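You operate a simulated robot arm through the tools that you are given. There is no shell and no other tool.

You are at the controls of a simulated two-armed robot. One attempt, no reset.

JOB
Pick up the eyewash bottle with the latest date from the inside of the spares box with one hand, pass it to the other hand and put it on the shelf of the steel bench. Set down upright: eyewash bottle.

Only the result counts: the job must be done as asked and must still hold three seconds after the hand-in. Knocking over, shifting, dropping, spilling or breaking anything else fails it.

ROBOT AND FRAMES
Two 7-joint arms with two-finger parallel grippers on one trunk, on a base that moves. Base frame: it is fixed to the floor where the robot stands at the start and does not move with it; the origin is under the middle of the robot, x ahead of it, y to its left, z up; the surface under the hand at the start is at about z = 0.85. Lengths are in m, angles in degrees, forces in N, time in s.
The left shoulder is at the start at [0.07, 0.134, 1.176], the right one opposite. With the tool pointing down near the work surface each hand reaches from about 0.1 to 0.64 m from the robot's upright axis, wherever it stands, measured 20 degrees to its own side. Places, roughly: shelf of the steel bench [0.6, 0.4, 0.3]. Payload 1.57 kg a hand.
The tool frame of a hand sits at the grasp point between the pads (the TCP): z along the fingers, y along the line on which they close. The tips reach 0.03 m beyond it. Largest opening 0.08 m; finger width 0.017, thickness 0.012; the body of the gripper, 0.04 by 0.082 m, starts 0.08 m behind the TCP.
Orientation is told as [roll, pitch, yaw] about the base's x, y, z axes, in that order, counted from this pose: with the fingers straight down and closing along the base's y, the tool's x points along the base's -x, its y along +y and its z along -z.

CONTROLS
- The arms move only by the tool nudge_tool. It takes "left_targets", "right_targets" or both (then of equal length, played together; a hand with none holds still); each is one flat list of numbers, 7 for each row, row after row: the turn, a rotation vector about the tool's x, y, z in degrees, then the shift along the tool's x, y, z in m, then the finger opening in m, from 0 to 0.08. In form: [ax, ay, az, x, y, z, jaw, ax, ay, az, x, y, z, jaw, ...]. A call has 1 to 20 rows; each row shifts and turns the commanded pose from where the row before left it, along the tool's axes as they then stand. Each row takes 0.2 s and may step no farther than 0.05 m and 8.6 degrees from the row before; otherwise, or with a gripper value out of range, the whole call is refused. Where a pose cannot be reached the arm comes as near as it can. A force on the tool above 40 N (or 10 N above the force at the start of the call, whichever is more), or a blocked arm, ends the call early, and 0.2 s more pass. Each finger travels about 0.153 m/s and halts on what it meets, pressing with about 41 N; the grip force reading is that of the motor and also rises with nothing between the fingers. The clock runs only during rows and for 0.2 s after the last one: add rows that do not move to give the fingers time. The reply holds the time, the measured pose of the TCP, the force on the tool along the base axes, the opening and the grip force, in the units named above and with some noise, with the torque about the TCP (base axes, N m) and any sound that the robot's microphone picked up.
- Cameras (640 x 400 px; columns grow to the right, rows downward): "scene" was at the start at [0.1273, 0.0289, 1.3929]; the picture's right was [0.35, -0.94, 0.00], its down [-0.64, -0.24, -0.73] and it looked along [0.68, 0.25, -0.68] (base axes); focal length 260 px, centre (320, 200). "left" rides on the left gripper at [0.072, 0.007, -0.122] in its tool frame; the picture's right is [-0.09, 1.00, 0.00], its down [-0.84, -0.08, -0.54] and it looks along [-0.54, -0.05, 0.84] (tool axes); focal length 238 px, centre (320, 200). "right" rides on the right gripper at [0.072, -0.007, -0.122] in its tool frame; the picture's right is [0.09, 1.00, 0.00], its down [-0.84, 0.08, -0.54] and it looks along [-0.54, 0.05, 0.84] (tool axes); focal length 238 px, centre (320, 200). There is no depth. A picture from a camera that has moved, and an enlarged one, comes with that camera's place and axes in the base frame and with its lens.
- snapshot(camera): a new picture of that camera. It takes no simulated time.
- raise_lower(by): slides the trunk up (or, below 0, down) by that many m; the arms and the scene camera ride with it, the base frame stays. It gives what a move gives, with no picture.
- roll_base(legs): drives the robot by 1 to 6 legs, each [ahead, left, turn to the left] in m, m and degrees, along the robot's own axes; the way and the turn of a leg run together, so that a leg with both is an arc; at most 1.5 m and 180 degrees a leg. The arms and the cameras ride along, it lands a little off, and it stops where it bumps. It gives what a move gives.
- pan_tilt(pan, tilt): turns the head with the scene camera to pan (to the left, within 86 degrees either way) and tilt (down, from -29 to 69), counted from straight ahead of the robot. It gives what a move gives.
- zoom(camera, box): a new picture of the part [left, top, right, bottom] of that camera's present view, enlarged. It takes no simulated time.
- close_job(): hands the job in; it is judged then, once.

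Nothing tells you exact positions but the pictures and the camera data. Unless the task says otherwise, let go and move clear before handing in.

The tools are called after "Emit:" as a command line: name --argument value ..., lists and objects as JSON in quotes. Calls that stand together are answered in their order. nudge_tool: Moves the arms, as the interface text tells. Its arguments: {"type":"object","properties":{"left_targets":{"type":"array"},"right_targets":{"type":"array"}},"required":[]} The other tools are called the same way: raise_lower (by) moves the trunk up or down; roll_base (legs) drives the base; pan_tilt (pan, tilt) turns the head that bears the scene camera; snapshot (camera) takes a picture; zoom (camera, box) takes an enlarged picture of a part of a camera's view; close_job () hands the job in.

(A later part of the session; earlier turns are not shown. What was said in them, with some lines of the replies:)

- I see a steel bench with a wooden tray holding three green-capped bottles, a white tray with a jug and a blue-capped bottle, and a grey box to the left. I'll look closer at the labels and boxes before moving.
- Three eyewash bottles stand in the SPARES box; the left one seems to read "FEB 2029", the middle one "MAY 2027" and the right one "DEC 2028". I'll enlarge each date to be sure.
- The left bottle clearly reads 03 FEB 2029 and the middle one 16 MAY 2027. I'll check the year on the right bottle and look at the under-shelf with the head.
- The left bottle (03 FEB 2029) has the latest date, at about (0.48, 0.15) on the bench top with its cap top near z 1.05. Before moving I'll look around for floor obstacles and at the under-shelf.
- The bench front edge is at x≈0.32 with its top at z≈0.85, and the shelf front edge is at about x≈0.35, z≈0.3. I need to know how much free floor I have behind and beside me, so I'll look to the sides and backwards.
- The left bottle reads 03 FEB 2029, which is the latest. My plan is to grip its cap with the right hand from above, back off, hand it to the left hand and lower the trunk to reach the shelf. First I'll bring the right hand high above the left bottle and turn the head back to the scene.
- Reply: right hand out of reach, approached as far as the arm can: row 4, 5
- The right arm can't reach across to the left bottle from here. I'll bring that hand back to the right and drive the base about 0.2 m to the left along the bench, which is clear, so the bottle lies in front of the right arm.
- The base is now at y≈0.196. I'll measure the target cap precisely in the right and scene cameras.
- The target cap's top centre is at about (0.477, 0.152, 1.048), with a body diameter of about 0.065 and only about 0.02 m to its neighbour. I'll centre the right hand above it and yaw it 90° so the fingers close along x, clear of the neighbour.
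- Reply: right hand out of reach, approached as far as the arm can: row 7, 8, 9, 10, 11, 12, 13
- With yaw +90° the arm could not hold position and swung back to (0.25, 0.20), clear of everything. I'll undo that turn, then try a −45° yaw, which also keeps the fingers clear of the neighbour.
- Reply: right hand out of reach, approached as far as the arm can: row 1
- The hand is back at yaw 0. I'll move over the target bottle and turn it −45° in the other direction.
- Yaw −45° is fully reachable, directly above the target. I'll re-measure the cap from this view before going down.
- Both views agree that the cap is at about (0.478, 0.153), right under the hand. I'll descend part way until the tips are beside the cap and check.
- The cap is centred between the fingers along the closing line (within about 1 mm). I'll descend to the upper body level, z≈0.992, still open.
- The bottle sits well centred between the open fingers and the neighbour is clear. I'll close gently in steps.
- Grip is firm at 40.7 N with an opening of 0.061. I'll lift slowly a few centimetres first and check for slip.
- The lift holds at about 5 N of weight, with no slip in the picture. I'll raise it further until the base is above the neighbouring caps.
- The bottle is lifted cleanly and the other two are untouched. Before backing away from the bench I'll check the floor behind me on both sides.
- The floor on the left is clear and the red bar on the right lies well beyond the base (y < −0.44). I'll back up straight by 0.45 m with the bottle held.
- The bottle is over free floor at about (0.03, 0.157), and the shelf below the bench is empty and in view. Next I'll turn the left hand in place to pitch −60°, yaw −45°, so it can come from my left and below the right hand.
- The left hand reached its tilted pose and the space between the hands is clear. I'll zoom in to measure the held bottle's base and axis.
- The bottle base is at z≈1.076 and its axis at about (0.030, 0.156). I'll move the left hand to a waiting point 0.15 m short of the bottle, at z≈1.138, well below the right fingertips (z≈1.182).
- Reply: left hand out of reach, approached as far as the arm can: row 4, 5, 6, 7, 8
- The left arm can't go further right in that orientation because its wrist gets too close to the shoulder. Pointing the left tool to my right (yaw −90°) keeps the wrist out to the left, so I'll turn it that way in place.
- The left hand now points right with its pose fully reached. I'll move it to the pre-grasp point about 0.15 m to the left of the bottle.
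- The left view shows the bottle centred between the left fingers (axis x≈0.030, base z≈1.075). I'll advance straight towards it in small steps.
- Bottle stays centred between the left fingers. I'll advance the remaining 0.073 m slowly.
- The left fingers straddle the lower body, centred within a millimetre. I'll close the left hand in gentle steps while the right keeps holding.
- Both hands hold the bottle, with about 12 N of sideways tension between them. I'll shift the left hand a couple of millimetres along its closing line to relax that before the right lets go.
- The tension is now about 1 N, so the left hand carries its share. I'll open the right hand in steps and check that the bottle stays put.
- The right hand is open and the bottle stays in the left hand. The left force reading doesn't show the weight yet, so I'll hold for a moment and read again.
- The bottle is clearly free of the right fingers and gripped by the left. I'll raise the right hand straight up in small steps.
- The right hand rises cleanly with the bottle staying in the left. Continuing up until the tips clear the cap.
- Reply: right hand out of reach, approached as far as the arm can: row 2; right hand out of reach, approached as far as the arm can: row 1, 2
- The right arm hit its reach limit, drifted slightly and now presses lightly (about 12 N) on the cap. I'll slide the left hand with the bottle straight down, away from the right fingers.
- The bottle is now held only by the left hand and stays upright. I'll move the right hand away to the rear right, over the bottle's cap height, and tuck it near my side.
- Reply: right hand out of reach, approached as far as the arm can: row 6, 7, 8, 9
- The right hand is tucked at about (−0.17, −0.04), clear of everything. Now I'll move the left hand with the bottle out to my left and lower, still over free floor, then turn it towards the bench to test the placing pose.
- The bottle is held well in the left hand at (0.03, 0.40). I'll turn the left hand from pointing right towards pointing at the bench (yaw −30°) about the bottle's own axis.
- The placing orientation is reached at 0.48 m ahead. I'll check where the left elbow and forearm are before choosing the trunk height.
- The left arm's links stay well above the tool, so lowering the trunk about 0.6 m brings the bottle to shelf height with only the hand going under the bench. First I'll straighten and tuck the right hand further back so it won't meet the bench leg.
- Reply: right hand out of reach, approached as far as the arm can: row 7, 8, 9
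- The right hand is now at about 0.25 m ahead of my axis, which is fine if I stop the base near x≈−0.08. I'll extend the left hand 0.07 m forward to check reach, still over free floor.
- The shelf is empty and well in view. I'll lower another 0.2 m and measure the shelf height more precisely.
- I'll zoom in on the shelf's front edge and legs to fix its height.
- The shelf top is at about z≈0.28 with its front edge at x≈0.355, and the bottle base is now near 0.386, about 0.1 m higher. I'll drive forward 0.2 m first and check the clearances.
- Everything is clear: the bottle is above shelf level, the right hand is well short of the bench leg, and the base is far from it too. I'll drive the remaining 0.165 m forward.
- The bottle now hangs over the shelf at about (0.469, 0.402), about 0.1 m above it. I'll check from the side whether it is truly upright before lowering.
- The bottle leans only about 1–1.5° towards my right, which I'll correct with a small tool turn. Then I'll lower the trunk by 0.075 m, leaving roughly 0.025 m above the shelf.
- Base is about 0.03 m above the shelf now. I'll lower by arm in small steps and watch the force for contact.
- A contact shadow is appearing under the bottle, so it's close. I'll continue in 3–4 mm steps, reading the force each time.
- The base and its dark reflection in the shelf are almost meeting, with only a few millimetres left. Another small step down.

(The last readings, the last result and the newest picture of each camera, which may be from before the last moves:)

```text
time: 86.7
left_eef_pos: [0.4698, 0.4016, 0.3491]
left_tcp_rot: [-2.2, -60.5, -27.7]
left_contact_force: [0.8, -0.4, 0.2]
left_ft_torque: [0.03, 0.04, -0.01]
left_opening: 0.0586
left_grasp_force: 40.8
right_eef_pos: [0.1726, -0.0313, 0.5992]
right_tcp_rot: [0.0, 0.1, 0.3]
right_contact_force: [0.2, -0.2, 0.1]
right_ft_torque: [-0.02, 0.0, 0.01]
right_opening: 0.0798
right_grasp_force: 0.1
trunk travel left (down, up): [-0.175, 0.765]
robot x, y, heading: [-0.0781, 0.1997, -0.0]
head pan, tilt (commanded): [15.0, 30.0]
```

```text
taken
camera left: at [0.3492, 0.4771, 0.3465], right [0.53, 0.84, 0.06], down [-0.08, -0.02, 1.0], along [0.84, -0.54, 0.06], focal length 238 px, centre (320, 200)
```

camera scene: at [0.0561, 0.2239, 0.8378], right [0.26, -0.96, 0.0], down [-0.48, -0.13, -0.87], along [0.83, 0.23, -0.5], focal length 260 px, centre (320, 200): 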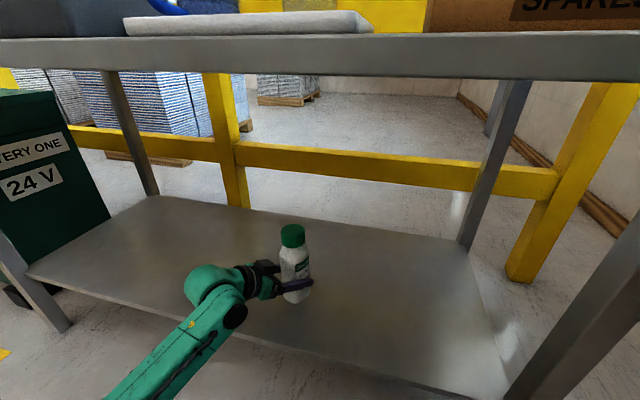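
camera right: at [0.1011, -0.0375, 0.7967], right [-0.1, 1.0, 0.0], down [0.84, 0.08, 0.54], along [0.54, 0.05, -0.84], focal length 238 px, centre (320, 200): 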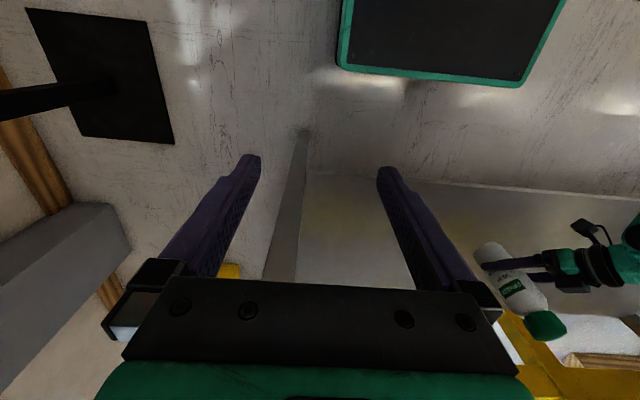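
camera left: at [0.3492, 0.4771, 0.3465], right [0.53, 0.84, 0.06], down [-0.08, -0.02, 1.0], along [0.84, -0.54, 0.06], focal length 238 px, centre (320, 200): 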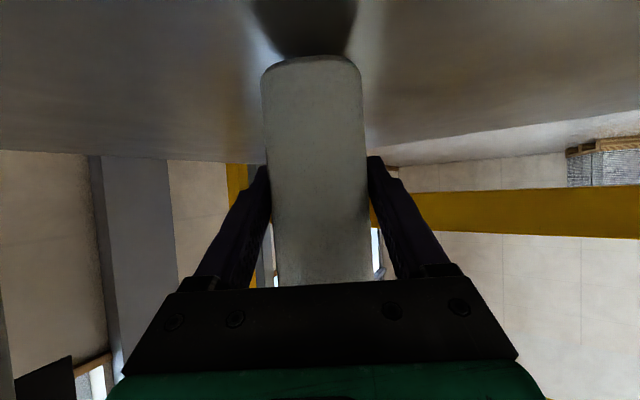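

Still no contact force; the reflection now nearly touches the base. Another 2 mm.

Emit:
nudge_tool --left_targets '[0, 0, 0, 0.00174, 0, 0.00098, 0.04, 0, 0, 0, 0, 0, 0, 0.04]'

Emit:
zoom --camera "left" --box '[220, 0, 420, 125]'

```text
time: 87.3
left_eef_pos: [0.4679, 0.4007, 0.3463]
left_tcp_rot: [-2.1, -60.6, -27.7]
left_contact_force: [0.1, -0.3, 0.5]
left_ft_torque: [-0.05, 0.01, 0.01]
left_opening: 0.0583
left_grasp_force: 40.6
right_eef_pos: [0.1728, -0.0317, 0.5995]
right_tcp_rot: [0.0, 0.0, 0.3]
right_contact_force: [-1.0, 0.0, 1.6]
right_ft_torque: [-0.01, -0.01, 0.01]
right_opening: 0.08
right_grasp_force: 0.1
trunk travel left (down, up): [-0.175, 0.765]
robot x, y, heading: [-0.079, 0.1967, 0.4]
head pan, tilt (commanded): [15.0, 30.0]
```

```text
3.20 times, centred on (320, 62) of left
camera zoom: at [0.3492, 0.477, 0.3446], right [0.53, 0.84, 0.06], down [-0.08, -0.02, 1.0], along [0.84, -0.54, 0.06], focal length 763 px, centre (320, 640)
```

zoom: 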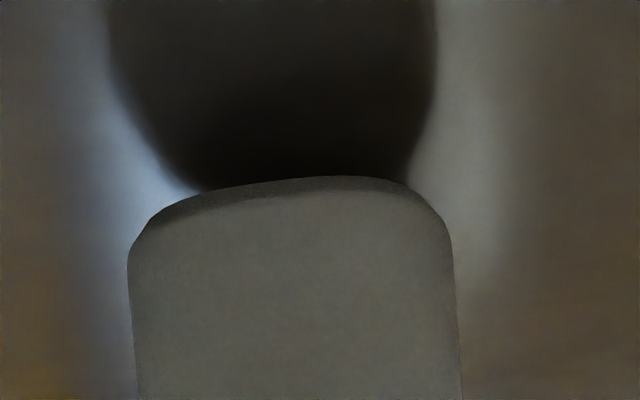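

Emit:
nudge_tool --left_targets '[0, 0, 0, 0.00174, 0, 0.00098, 0.04, 0, 0, 0, 0, 0, 0, 0.04]'

Emit:
zoom --camera "left" --box '[220, 0, 420, 125]'

```text
time: 87.9
left_eef_pos: [0.4686, 0.4016, 0.3452]
left_tcp_rot: [-2.2, -60.5, -27.7]
left_contact_force: [0.0, -0.5, -0.8]
left_ft_torque: [0.0, 0.04, 0.01]
left_opening: 0.0585
left_grasp_force: 40.9
right_eef_pos: [0.1721, -0.0316, 0.5989]
right_tcp_rot: [0.0, 0.0, 0.3]
right_contact_force: [0.3, 1.0, 0.0]
right_ft_torque: [0.0, 0.0, 0.01]
right_opening: 0.0801
right_grasp_force: 0.0
trunk travel left (down, up): [-0.175, 0.765]
robot x, y, heading: [-0.0795, 0.1998, 0.3]
head pan, tilt (commanded): [15.0, 30.0]
```

```text
3.20 times, centred on (320, 62) of left
camera zoom: at [0.3492, 0.4768, 0.3426], right [0.53, 0.84, 0.06], down [-0.08, -0.02, 1.0], along [0.84, -0.54, 0.06], focal length 763 px, centre (320, 640)
```

zoom: 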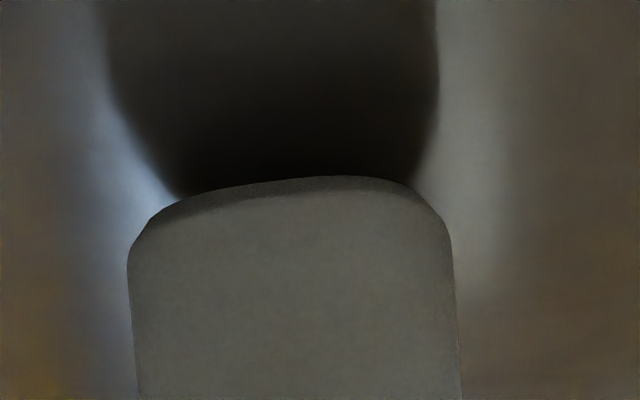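

Emit:
nudge_tool --left_targets '[0, 0, 0, 0.00174, 0, 0.00098, 0.04, 0, 0, 0, 0, 0, 0, 0.04]'

Emit:
zoom --camera "left" --box '[220, 0, 420, 125]'

```text
time: 88.5
left_eef_pos: [0.4691, 0.4003, 0.3442]
left_tcp_rot: [-2.2, -60.4, -27.7]
left_contact_force: [-0.3, 0.3, 0.7]
left_ft_torque: [0.0, 0.04, -0.01]
left_opening: 0.0586
left_grasp_force: 40.8
right_eef_pos: [0.1723, -0.0334, 0.5995]
right_tcp_rot: [0.1, 0.0, 0.3]
right_contact_force: [1.3, -0.5, 0.7]
right_ft_torque: [-0.03, 0.01, -0.03]
right_opening: 0.08
right_grasp_force: 0.1
trunk travel left (down, up): [-0.175, 0.765]
robot x, y, heading: [-0.0815, 0.1979, 0.4]
head pan, tilt (commanded): [15.0, 30.0]
```

```text
3.20 times, centred on (320, 62) of left
camera zoom: at [0.3493, 0.4768, 0.3408], right [0.53, 0.84, 0.06], down [-0.08, -0.02, 1.0], along [0.84, -0.54, 0.06], focal length 763 px, centre (320, 640)
```

zoom: 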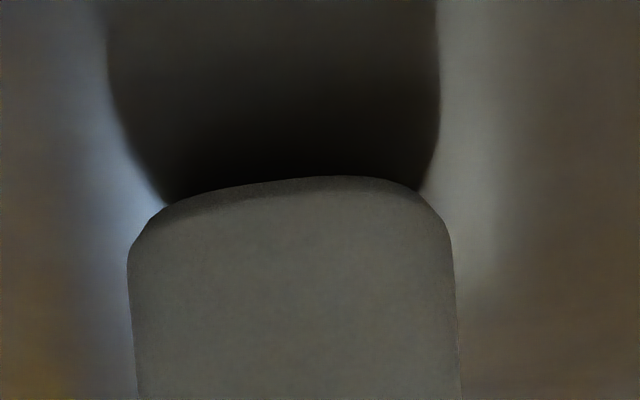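

Emit:
nudge_tool --left_targets '[0, 0, 0, 0.00174, 0, 0.00098, 0.04, 0, 0, 0, 0, 0, 0, 0.04]'

Emit:
zoom --camera "left" --box '[220, 0, 420, 125]'

```text
time: 89.1
left_eef_pos: [0.4671, 0.4009, 0.3415]
left_tcp_rot: [-2.2, -60.5, -27.8]
left_contact_force: [0.6, 0.6, -0.1]
left_ft_torque: [0.01, 0.0, -0.02]
left_opening: 0.0584
left_grasp_force: 40.8
right_eef_pos: [0.1737, -0.0317, 0.599]
right_tcp_rot: [0.1, -0.1, 0.3]
right_contact_force: [0.8, -0.7, 0.3]
right_ft_torque: [0.01, 0.0, 0.01]
right_opening: 0.0797
right_grasp_force: 0.0
trunk travel left (down, up): [-0.175, 0.765]
robot x, y, heading: [-0.0767, 0.1988, 0.4]
head pan, tilt (commanded): [15.0, 30.0]
```

```text
3.20 times, centred on (320, 62) of left
camera zoom: at [0.3491, 0.4766, 0.3387], right [0.53, 0.84, 0.06], down [-0.08, -0.02, 1.0], along [0.84, -0.54, 0.06], focal length 763 px, centre (320, 640)
```

zoom: 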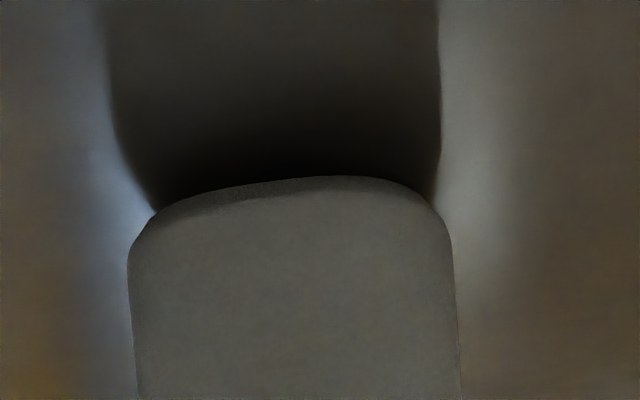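

Emit:
nudge_tool --left_targets '[0, 0, 0, 0.00174, 0, 0.00098, 0.04, 0, 0, 0, 0, 0, 0, 0.04]'

Emit:
zoom --camera "left" --box '[220, 0, 420, 125]'

```text
time: 89.7
left_eef_pos: [0.4688, 0.4012, 0.3397]
left_tcp_rot: [-2.3, -60.5, -27.7]
left_contact_force: [-0.3, -0.3, -0.5]
left_ft_torque: [0.01, 0.08, 0.03]
left_opening: 0.0585
left_grasp_force: 41.2
right_eef_pos: [0.1727, -0.0315, 0.5992]
right_tcp_rot: [-0.1, 0.0, 0.2]
right_contact_force: [0.4, 0.1, 0.5]
right_ft_torque: [0.0, -0.01, 0.0]
right_opening: 0.08
right_grasp_force: 0.1
trunk travel left (down, up): [-0.175, 0.765]
robot x, y, heading: [-0.0801, 0.198, 0.2]
head pan, tilt (commanded): [15.0, 30.0]
```

```text
3.20 times, centred on (320, 62) of left
camera zoom: at [0.3493, 0.4766, 0.3368], right [0.53, 0.84, 0.06], down [-0.08, -0.02, 1.0], along [0.84, -0.54, 0.06], focal length 763 px, centre (320, 640)
```

zoom: 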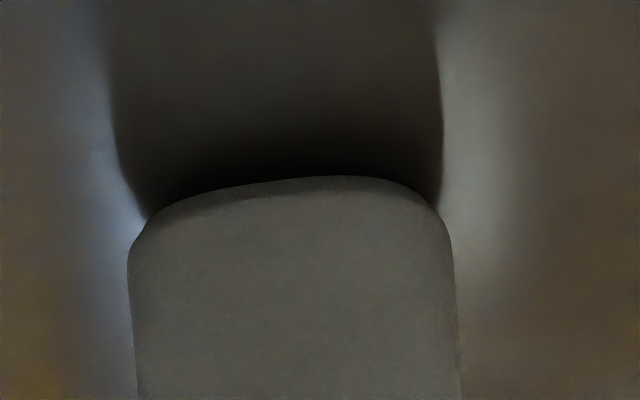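

Emit:
nudge_tool --left_targets '[0, 0, 0, 0.00174, 0, 0.00098, 0.04, 0, 0, 0, 0, 0, 0, 0.04]'

Emit:
zoom --camera "left" --box '[220, 0, 420, 125]'

Emit:
zoom --camera "scene" --box '[240, 220, 340, 320]'

```text
time: 90.3
left_eef_pos: [0.4684, 0.4026, 0.3374]
left_tcp_rot: [-2.1, -60.5, -27.7]
left_contact_force: [-0.3, 0.7, -0.5]
left_ft_torque: [-0.03, 0.05, 0.02]
left_opening: 0.0586
left_grasp_force: 40.5
right_eef_pos: [0.1726, -0.0311, 0.5992]
right_tcp_rot: [0.0, 0.1, 0.3]
right_contact_force: [-0.4, 0.3, 0.1]
right_ft_torque: [0.03, -0.03, -0.01]
right_opening: 0.0797
right_grasp_force: 0.2
trunk travel left (down, up): [-0.175, 0.765]
robot x, y, heading: [-0.0832, 0.1993, 0.3]
head pan, tilt (commanded): [15.0, 30.0]
```

```text
3.20 times, centred on (320, 62) of left
camera zoom: at [0.349, 0.4765, 0.3348], right [0.53, 0.84, 0.06], down [-0.08, -0.02, 1.0], along [0.84, -0.54, 0.06], focal length 763 px, centre (320, 640)
```

zoom: 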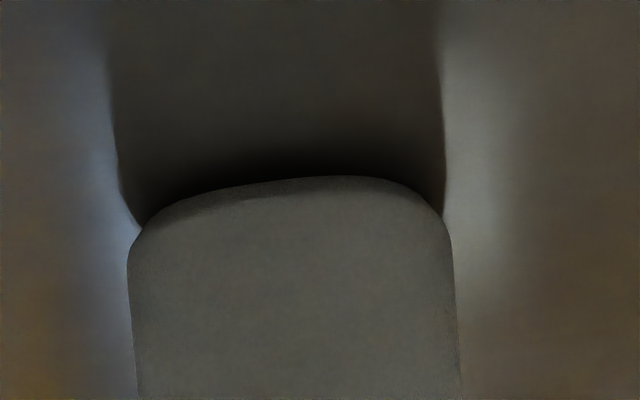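

```text
4.00 times, centred on (290, 270) of scene
camera zoom: at [0.0562, 0.2239, 0.8377], right [0.26, -0.96, 0.0], down [-0.48, -0.13, -0.87], along [0.83, 0.23, -0.5], focal length 1039 px, centre (440, -80)
```

zoom: 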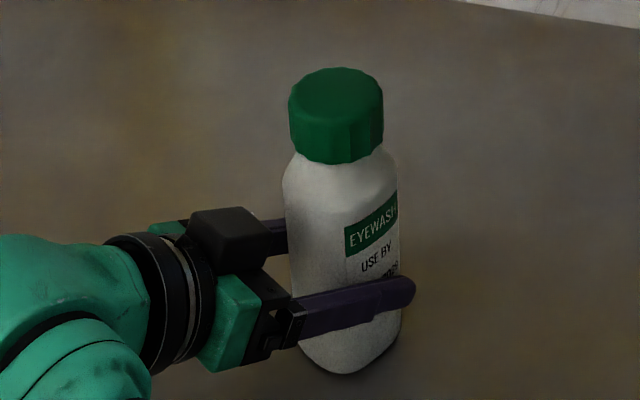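

Emit:
nudge_tool --left_targets '[0, 0, 0, 0.00174, 0, 0.00098, 0.04, 0, 0, 0, 0, 0, 0, 0.04]'

Emit:
zoom --camera "left" --box '[220, 0, 420, 125]'

```text
time: 90.9
left_eef_pos: [0.4676, 0.4022, 0.3368]
left_tcp_rot: [-2.2, -60.6, -27.8]
left_contact_force: [-0.1, -0.6, -0.5]
left_ft_torque: [-0.04, -0.03, 0.0]
left_opening: 0.0585
left_grasp_force: 41.4
right_eef_pos: [0.1724, -0.0309, 0.5995]
right_tcp_rot: [0.0, -0.1, 0.3]
right_contact_force: [-0.9, -0.3, -0.7]
right_ft_torque: [0.01, -0.03, 0.01]
right_opening: 0.0802
right_grasp_force: 0.0
trunk travel left (down, up): [-0.175, 0.765]
robot x, y, heading: [-0.0837, 0.2025, 0.0]
head pan, tilt (commanded): [15.0, 30.0]
```

```text
3.20 times, centred on (320, 62) of left
camera zoom: at [0.3491, 0.4767, 0.3333], right [0.53, 0.84, 0.06], down [-0.08, -0.02, 1.0], along [0.84, -0.54, 0.06], focal length 763 px, centre (320, 640)
```

zoom: 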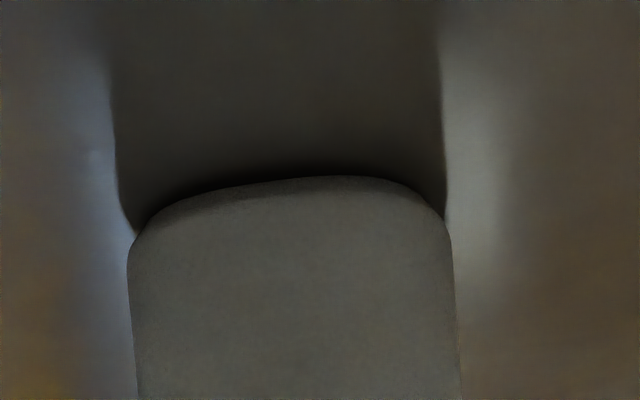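

Emit:
nudge_tool --left_targets '[0, 0, 0, 0.00174, 0, 0.00098, 0.04, 0, 0, 0, 0, 0, 0, 0.04]'

Emit:
zoom --camera "left" --box '[220, 0, 420, 125]'

```text
time: 91.5
left_eef_pos: [0.4678, 0.4011, 0.3357]
left_tcp_rot: [-1.9, -60.8, -28.0]
left_contact_force: [-0.9, 0.6, 4.9]
left_ft_torque: [0.1, -0.25, 0.03]
left_opening: 0.0587
left_grasp_force: 41.1
right_eef_pos: [0.1702, -0.0311, 0.5994]
right_tcp_rot: [0.0, -0.1, 0.3]
right_contact_force: [0.6, 0.3, -0.7]
right_ft_torque: [0.0, 0.01, -0.01]
right_opening: 0.08
right_grasp_force: 0.1
trunk travel left (down, up): [-0.175, 0.765]
robot x, y, heading: [-0.08, 0.2002, 0.4]
head pan, tilt (commanded): [15.0, 30.0]
```

```text
3.20 times, centred on (320, 62) of left
camera zoom: at [0.3492, 0.4765, 0.3326], right [0.53, 0.84, 0.06], down [-0.09, -0.02, 1.0], along [0.84, -0.54, 0.06], focal length 763 px, centre (320, 640)
```

zoom: 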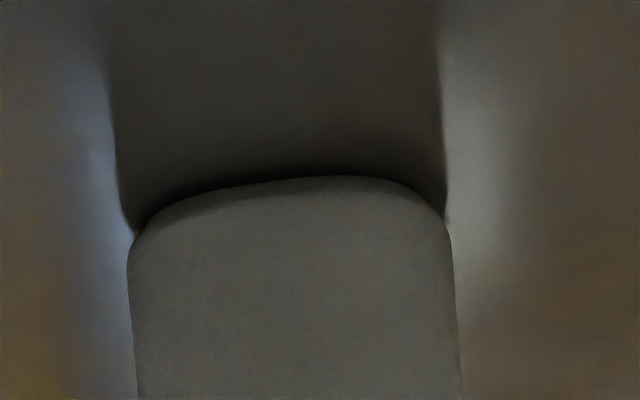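

Contact: the left hand reads +4.9 N upward, so the bottle is standing on the shelf. I'll check the bottle from other views before letting go.

Emit:
snapshot --camera "scene"

Emit:
zoom --camera "right" --box '[440, 160, 640, 360]'

Emit:
zoom --camera "scene" --box '[240, 220, 340, 320]'

```text
taken
camera scene: at [0.0548, 0.2234, 0.8381], right [0.26, -0.96, 0.0], down [-0.48, -0.13, -0.87], along [0.84, 0.23, -0.5], focal length 260 px, centre (320, 200)
```

scene: 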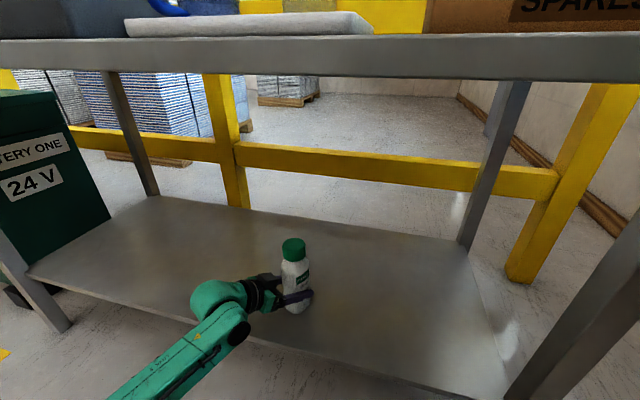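

```text
2.00 times, centred on (540, 260) of right
camera zoom: at [0.0997, -0.0378, 0.7221], right [-0.1, 1.0, 0.0], down [0.84, 0.08, 0.54], along [0.54, 0.05, -0.84], focal length 477 px, centre (-120, 80)
```

zoom: 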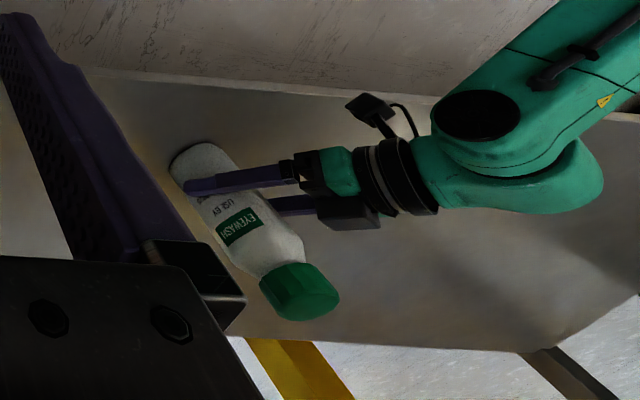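

```text
4.00 times, centred on (290, 270) of scene
camera zoom: at [0.0548, 0.2234, 0.8381], right [0.26, -0.96, 0.0], down [-0.48, -0.13, -0.87], along [0.84, 0.23, -0.5], focal length 1039 px, centre (440, -80)
```

zoom: 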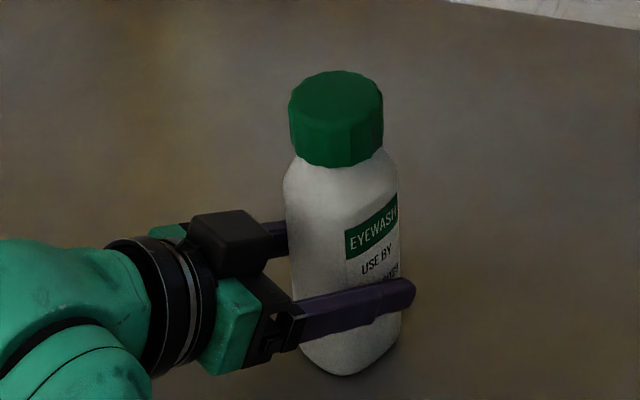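

The bottle stands well inside the shelf edge. I'll open the left fingers slowly.

Emit:
nudge_tool --left_targets '[0, 0, 0, 0, 0, 0, 0.054, 0, 0, 0, 0, 0, 0, 0.058, 0, 0, 0, 0, 0, 0, 0.06, 0, 0, 0, 0, 0, 0, 0.063, 0, 0, 0, 0, 0, 0, 0.067, 0, 0, 0, 0, 0, 0, 0.073, 0, 0, 0, 0, 0, 0, 0.08, 0, 0, 0, 0, 0, 0, 0.08]'

Emit:
zoom --camera "left" --box '[180, 0, 460, 300]'

Emit:
zoom --camera "scene" --box '[240, 220, 340, 320]'

Emit:
zoom --camera "right" --box '[440, 160, 640, 360]'

```text
time: 93.3
left_eef_pos: [0.4681, 0.4014, 0.3349]
left_tcp_rot: [-2.2, -60.5, -27.7]
left_contact_force: [0.2, 0.8, 0.1]
left_ft_torque: [0.0, -0.01, 0.02]
left_opening: 0.08
left_grasp_force: 0.0
right_eef_pos: [0.1722, -0.0318, 0.5986]
right_tcp_rot: [-0.1, 0.0, 0.4]
right_contact_force: [-0.4, 0.6, 0.2]
right_ft_torque: [0.02, -0.03, 0.04]
right_opening: 0.0798
right_grasp_force: 0.0
trunk travel left (down, up): [-0.175, 0.765]
robot x, y, heading: [-0.0782, 0.1985, 0.4]
head pan, tilt (commanded): [15.0, 30.0]
```

```text
1.33 times, centred on (320, 150) of left
camera zoom: at [0.3489, 0.4765, 0.3312], right [0.53, 0.84, 0.06], down [-0.08, -0.02, 1.0], along [0.84, -0.54, 0.06], focal length 318 px, centre (320, 267)
```

zoom: 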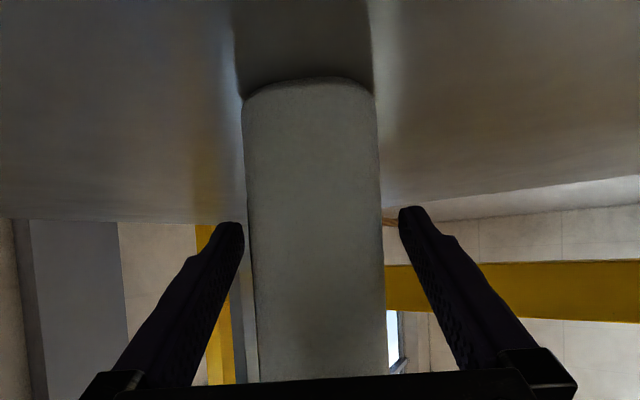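

```text
4.00 times, centred on (290, 270) of scene
camera zoom: at [0.0556, 0.2237, 0.8379], right [0.26, -0.96, 0.0], down [-0.48, -0.13, -0.87], along [0.84, 0.23, -0.5], focal length 1039 px, centre (440, -80)
```

zoom: 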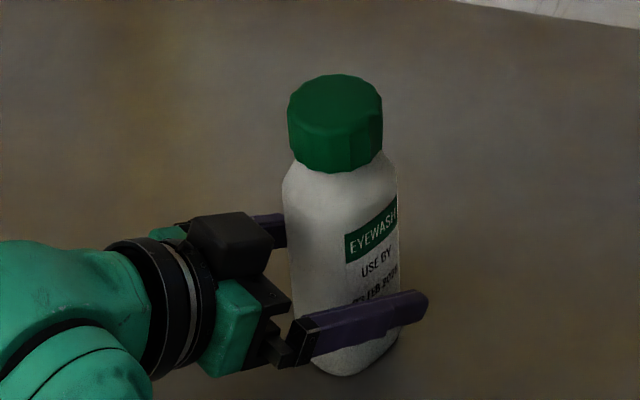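

```text
2.00 times, centred on (540, 260) of right
camera zoom: at [0.1003, -0.0377, 0.7219], right [-0.1, 1.0, 0.0], down [0.84, 0.08, 0.54], along [0.54, 0.05, -0.84], focal length 477 px, centre (-120, 80)
```

zoom: 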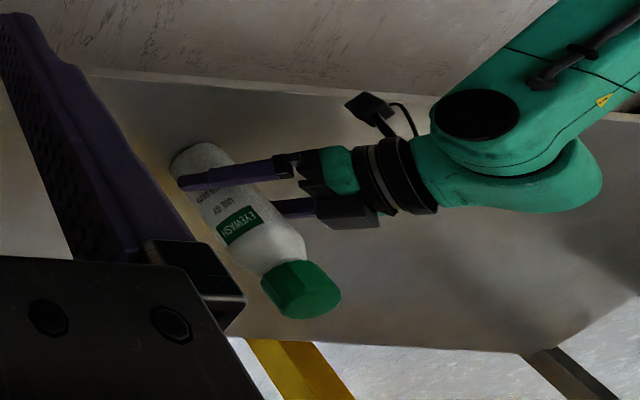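

The bottle stands free on the shelf between the open fingers. I'll centre the fingers slightly (2.5 mm) and pull straight back along the finger direction.

Emit:
nudge_tool --left_targets '[0, 0, 0, 0, -0.0025, 0, 0.08, 0, 0, 0, 0, 0, -0.015, 0.08, 0, 0, 0, 0, 0, -0.02, 0.08, 0, 0, 0, 0, 0, 0, 0.08]'

Emit:
zoom --camera "left" --box '[180, 0, 460, 300]'

Emit:
zoom --camera "scene" --box '[240, 220, 340, 320]'

```text
time: 94.3
left_eef_pos: [0.4404, 0.4135, 0.3523]
left_tcp_rot: [-2.1, -60.5, -27.8]
left_contact_force: [-0.8, -0.5, 0.8]
left_ft_torque: [-0.03, -0.01, 0.0]
left_opening: 0.08
left_grasp_force: 0.1
right_eef_pos: [0.1723, -0.032, 0.5985]
right_tcp_rot: [0.0, 0.0, 0.3]
right_contact_force: [0.4, 0.1, -0.1]
right_ft_torque: [0.0, 0.02, 0.0]
right_opening: 0.0799
right_grasp_force: 0.1
trunk travel left (down, up): [-0.175, 0.765]
robot x, y, heading: [-0.0765, 0.1976, 0.7]
head pan, tilt (commanded): [15.0, 30.0]
```

```text
1.33 times, centred on (320, 150) of left
camera zoom: at [0.3213, 0.4894, 0.3491], right [0.53, 0.84, 0.06], down [-0.08, -0.02, 1.0], along [0.84, -0.54, 0.06], focal length 318 px, centre (320, 267)
```

zoom: 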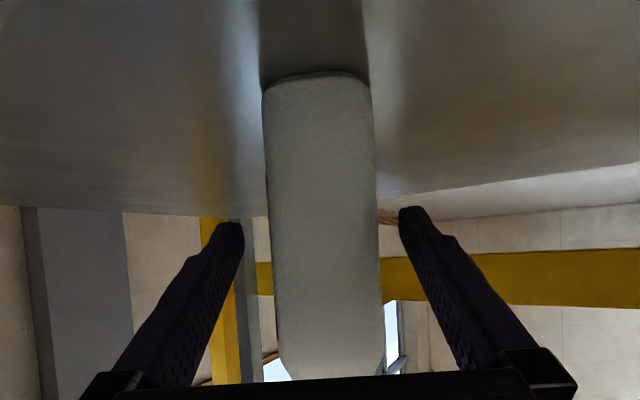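

```text
4.00 times, centred on (290, 270) of scene
camera zoom: at [0.0556, 0.2237, 0.8379], right [0.26, -0.96, 0.0], down [-0.48, -0.13, -0.87], along [0.84, 0.23, -0.5], focal length 1039 px, centre (440, -80)
```

zoom: 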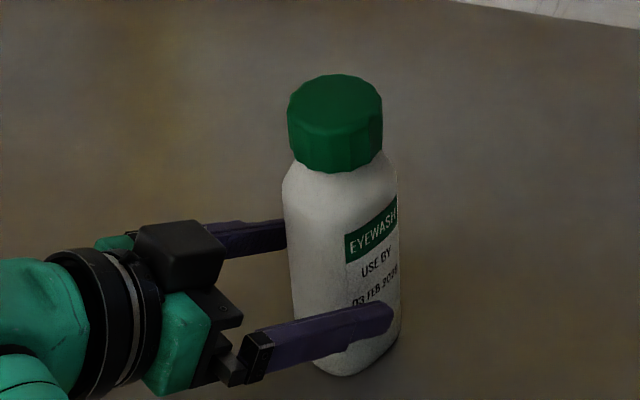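

Bottle undisturbed. I'll continue backing the hand out along its fingers.

Emit:
nudge_tool --left_targets '[0, 0, 0, 0, 0, -0.025, 0.08, 0, 0, 0, 0, 0, -0.025, 0.08, 0, 0, 0, 0, 0, 0, 0.08]'

Emit:
snapshot --camera "left"

Emit:
zoom --camera "scene" --box '[220, 200, 360, 330]'

```text
time: 95.1
left_eef_pos: [0.4029, 0.4372, 0.3761]
left_tcp_rot: [-2.1, -60.5, -27.8]
left_contact_force: [-0.4, -0.6, 0.2]
left_ft_torque: [0.0, 0.02, 0.0]
left_opening: 0.0799
left_grasp_force: 0.1
right_eef_pos: [0.1724, -0.0319, 0.5993]
right_tcp_rot: [0.0, -0.1, 0.3]
right_contact_force: [0.3, 0.0, 0.0]
right_ft_torque: [-0.01, -0.01, 0.0]
right_opening: 0.0802
right_grasp_force: 0.0
trunk travel left (down, up): [-0.175, 0.765]
robot x, y, heading: [-0.0849, 0.1974, 0.2]
head pan, tilt (commanded): [15.0, 30.0]
```

```text
taken
camera left: at [0.284, 0.5116, 0.3734], right [0.53, 0.84, 0.06], down [-0.08, -0.02, 1.0], along [0.84, -0.54, 0.06], focal length 238 px, centre (320, 200)
```

left: 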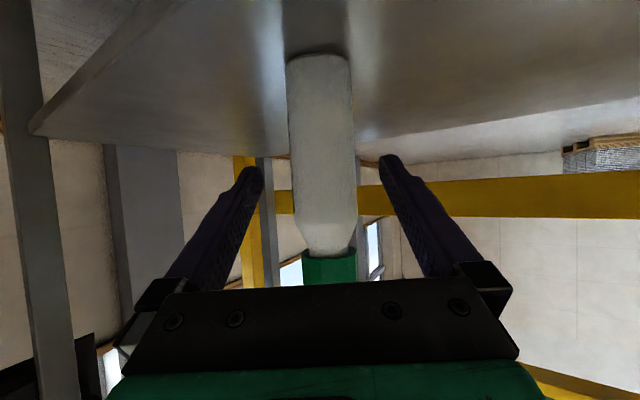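

```text
3.08 times, centred on (290, 265) of scene
camera zoom: at [0.0555, 0.2236, 0.8379], right [0.26, -0.96, 0.0], down [-0.48, -0.13, -0.87], along [0.84, 0.23, -0.5], focal length 800 px, centre (412, 0)
```

zoom: 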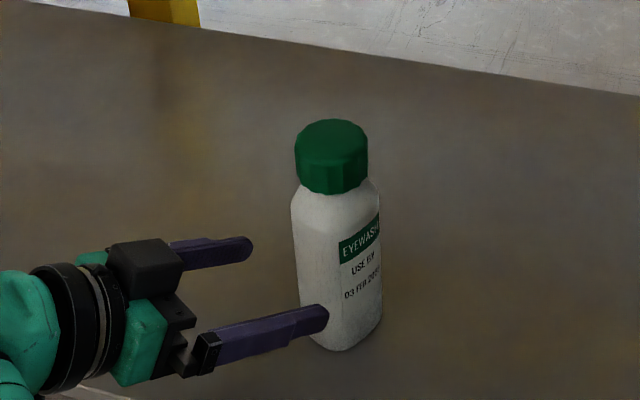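

The fingertips are clear of the bottle. I'll back the base straight off the bench along the way I came.

Emit:
roll_base --legs '[[-0.3, 0, 0]]'

Emit:
snapshot --camera "scene"

Emit:
zoom --camera "scene" --box '[200, 130, 400, 290]'

```text
time: 97.1
left_eef_pos: [0.1035, 0.4341, 0.3771]
left_tcp_rot: [-2.1, -60.4, -27.9]
left_contact_force: [-0.3, -0.6, -0.5]
left_ft_torque: [0.02, -0.01, 0.0]
left_opening: 0.0798
left_grasp_force: 0.1
right_eef_pos: [-0.1287, -0.0334, 0.5984]
right_tcp_rot: [0.0, 0.0, 0.4]
right_contact_force: [0.6, 0.2, -0.4]
right_ft_torque: [0.01, -0.02, -0.05]
right_opening: 0.0798
right_grasp_force: 0.0
trunk travel left (down, up): [-0.175, 0.765]
robot x, y, heading: [-0.3832, 0.1985, 0.2]
head pan, tilt (commanded): [15.0, 30.0]
```

```text
taken
camera scene: at [-0.245, 0.2218, 0.8379], right [0.26, -0.96, 0.0], down [-0.48, -0.13, -0.87], along [0.84, 0.23, -0.5], focal length 260 px, centre (320, 200)
```

scene: 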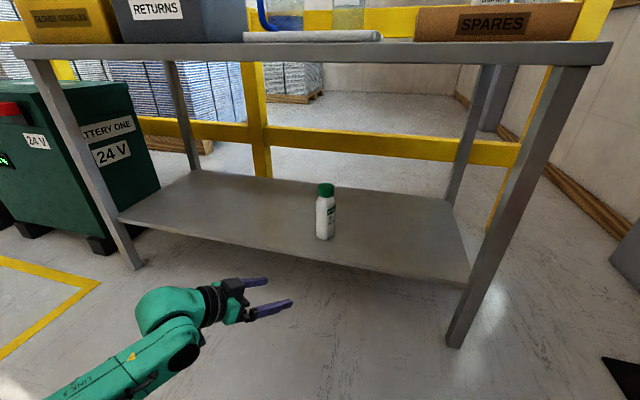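

```text
2.50 times, centred on (300, 210) of scene
camera zoom: at [-0.245, 0.2218, 0.8379], right [0.26, -0.96, 0.0], down [-0.48, -0.13, -0.87], along [0.84, 0.23, -0.5], focal length 650 px, centre (370, 175)
```

zoom: 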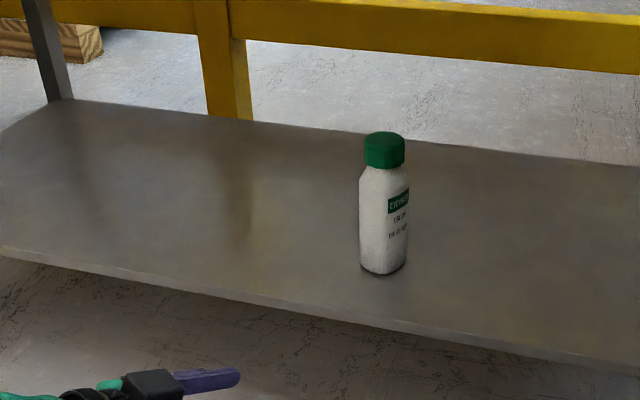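

The eyewash bottle stands upright on the shelf and both hands are clear. A last look at the bench top to confirm nothing else was disturbed.

Emit:
pan_tilt --pan 10 --tilt 10

Emit:
snapshot --camera "scene"

```text
time: 97.9
left_eef_pos: [0.1035, 0.4336, 0.3754]
left_tcp_rot: [-2.1, -60.5, -27.8]
left_contact_force: [-0.4, -0.4, -0.5]
left_ft_torque: [0.0, 0.04, -0.02]
left_opening: 0.08
left_grasp_force: 0.1
right_eef_pos: [-0.1282, -0.034, 0.5993]
right_tcp_rot: [0.0, 0.1, 0.3]
right_contact_force: [-0.1, -0.6, 0.1]
right_ft_torque: [-0.01, 0.02, 0.03]
right_opening: 0.0799
right_grasp_force: 0.0
trunk travel left (down, up): [-0.175, 0.765]
robot x, y, heading: [-0.3804, 0.1988, 0.2]
head pan, tilt (commanded): [10.0, 10.0]
```

```text
taken
camera scene: at [-0.2407, 0.2146, 0.8701], right [0.18, -0.98, 0.0], down [-0.17, -0.03, -0.98], along [0.97, 0.18, -0.17], focal length 260 px, centre (320, 200)
```

scene: 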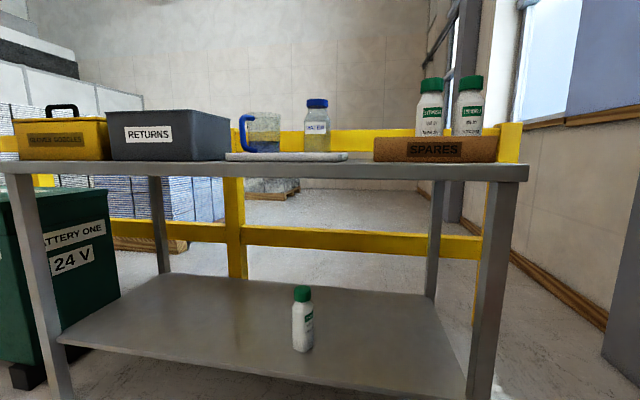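

Everything on the bench top is in place. The bottle dated 03 FEB 2029 stands upright on the shelf, and both hands are free and clear, so I'm handing the job in.

Emit:
close_job

```text
The job is handed in.
```

The eyewash bottle with the latest date, 03 FEB 2029, is standing upright on the shelf of the steel bench, and I've handed the job in. No verdict came back, so this rests on my last pictures.

- **Choice of bottle:** the three in the spares box read 03 FEB 2029, 16 MAY 2027 and 21 DEC 2028, so I took the first.
- **Handover:** the right hand lifted it out of the box and passed it to the left hand in front of the bench. As the right hand backed away it hit its reach limit and pressed lightly on the cap (about 12 N). The bottle stayed in the left hand's grip.
- **Placing:** the left hand lowered it until the shelf pushed back, opened, and moved clear. The bottle is about 0.1 m behind the shelf's front edge.
- **Everything else:** the other two bottles, the tray with the jug and water bottle, and the boxes on the bench looked untouched in the final picture. Both hands were empty and clear of the bench.
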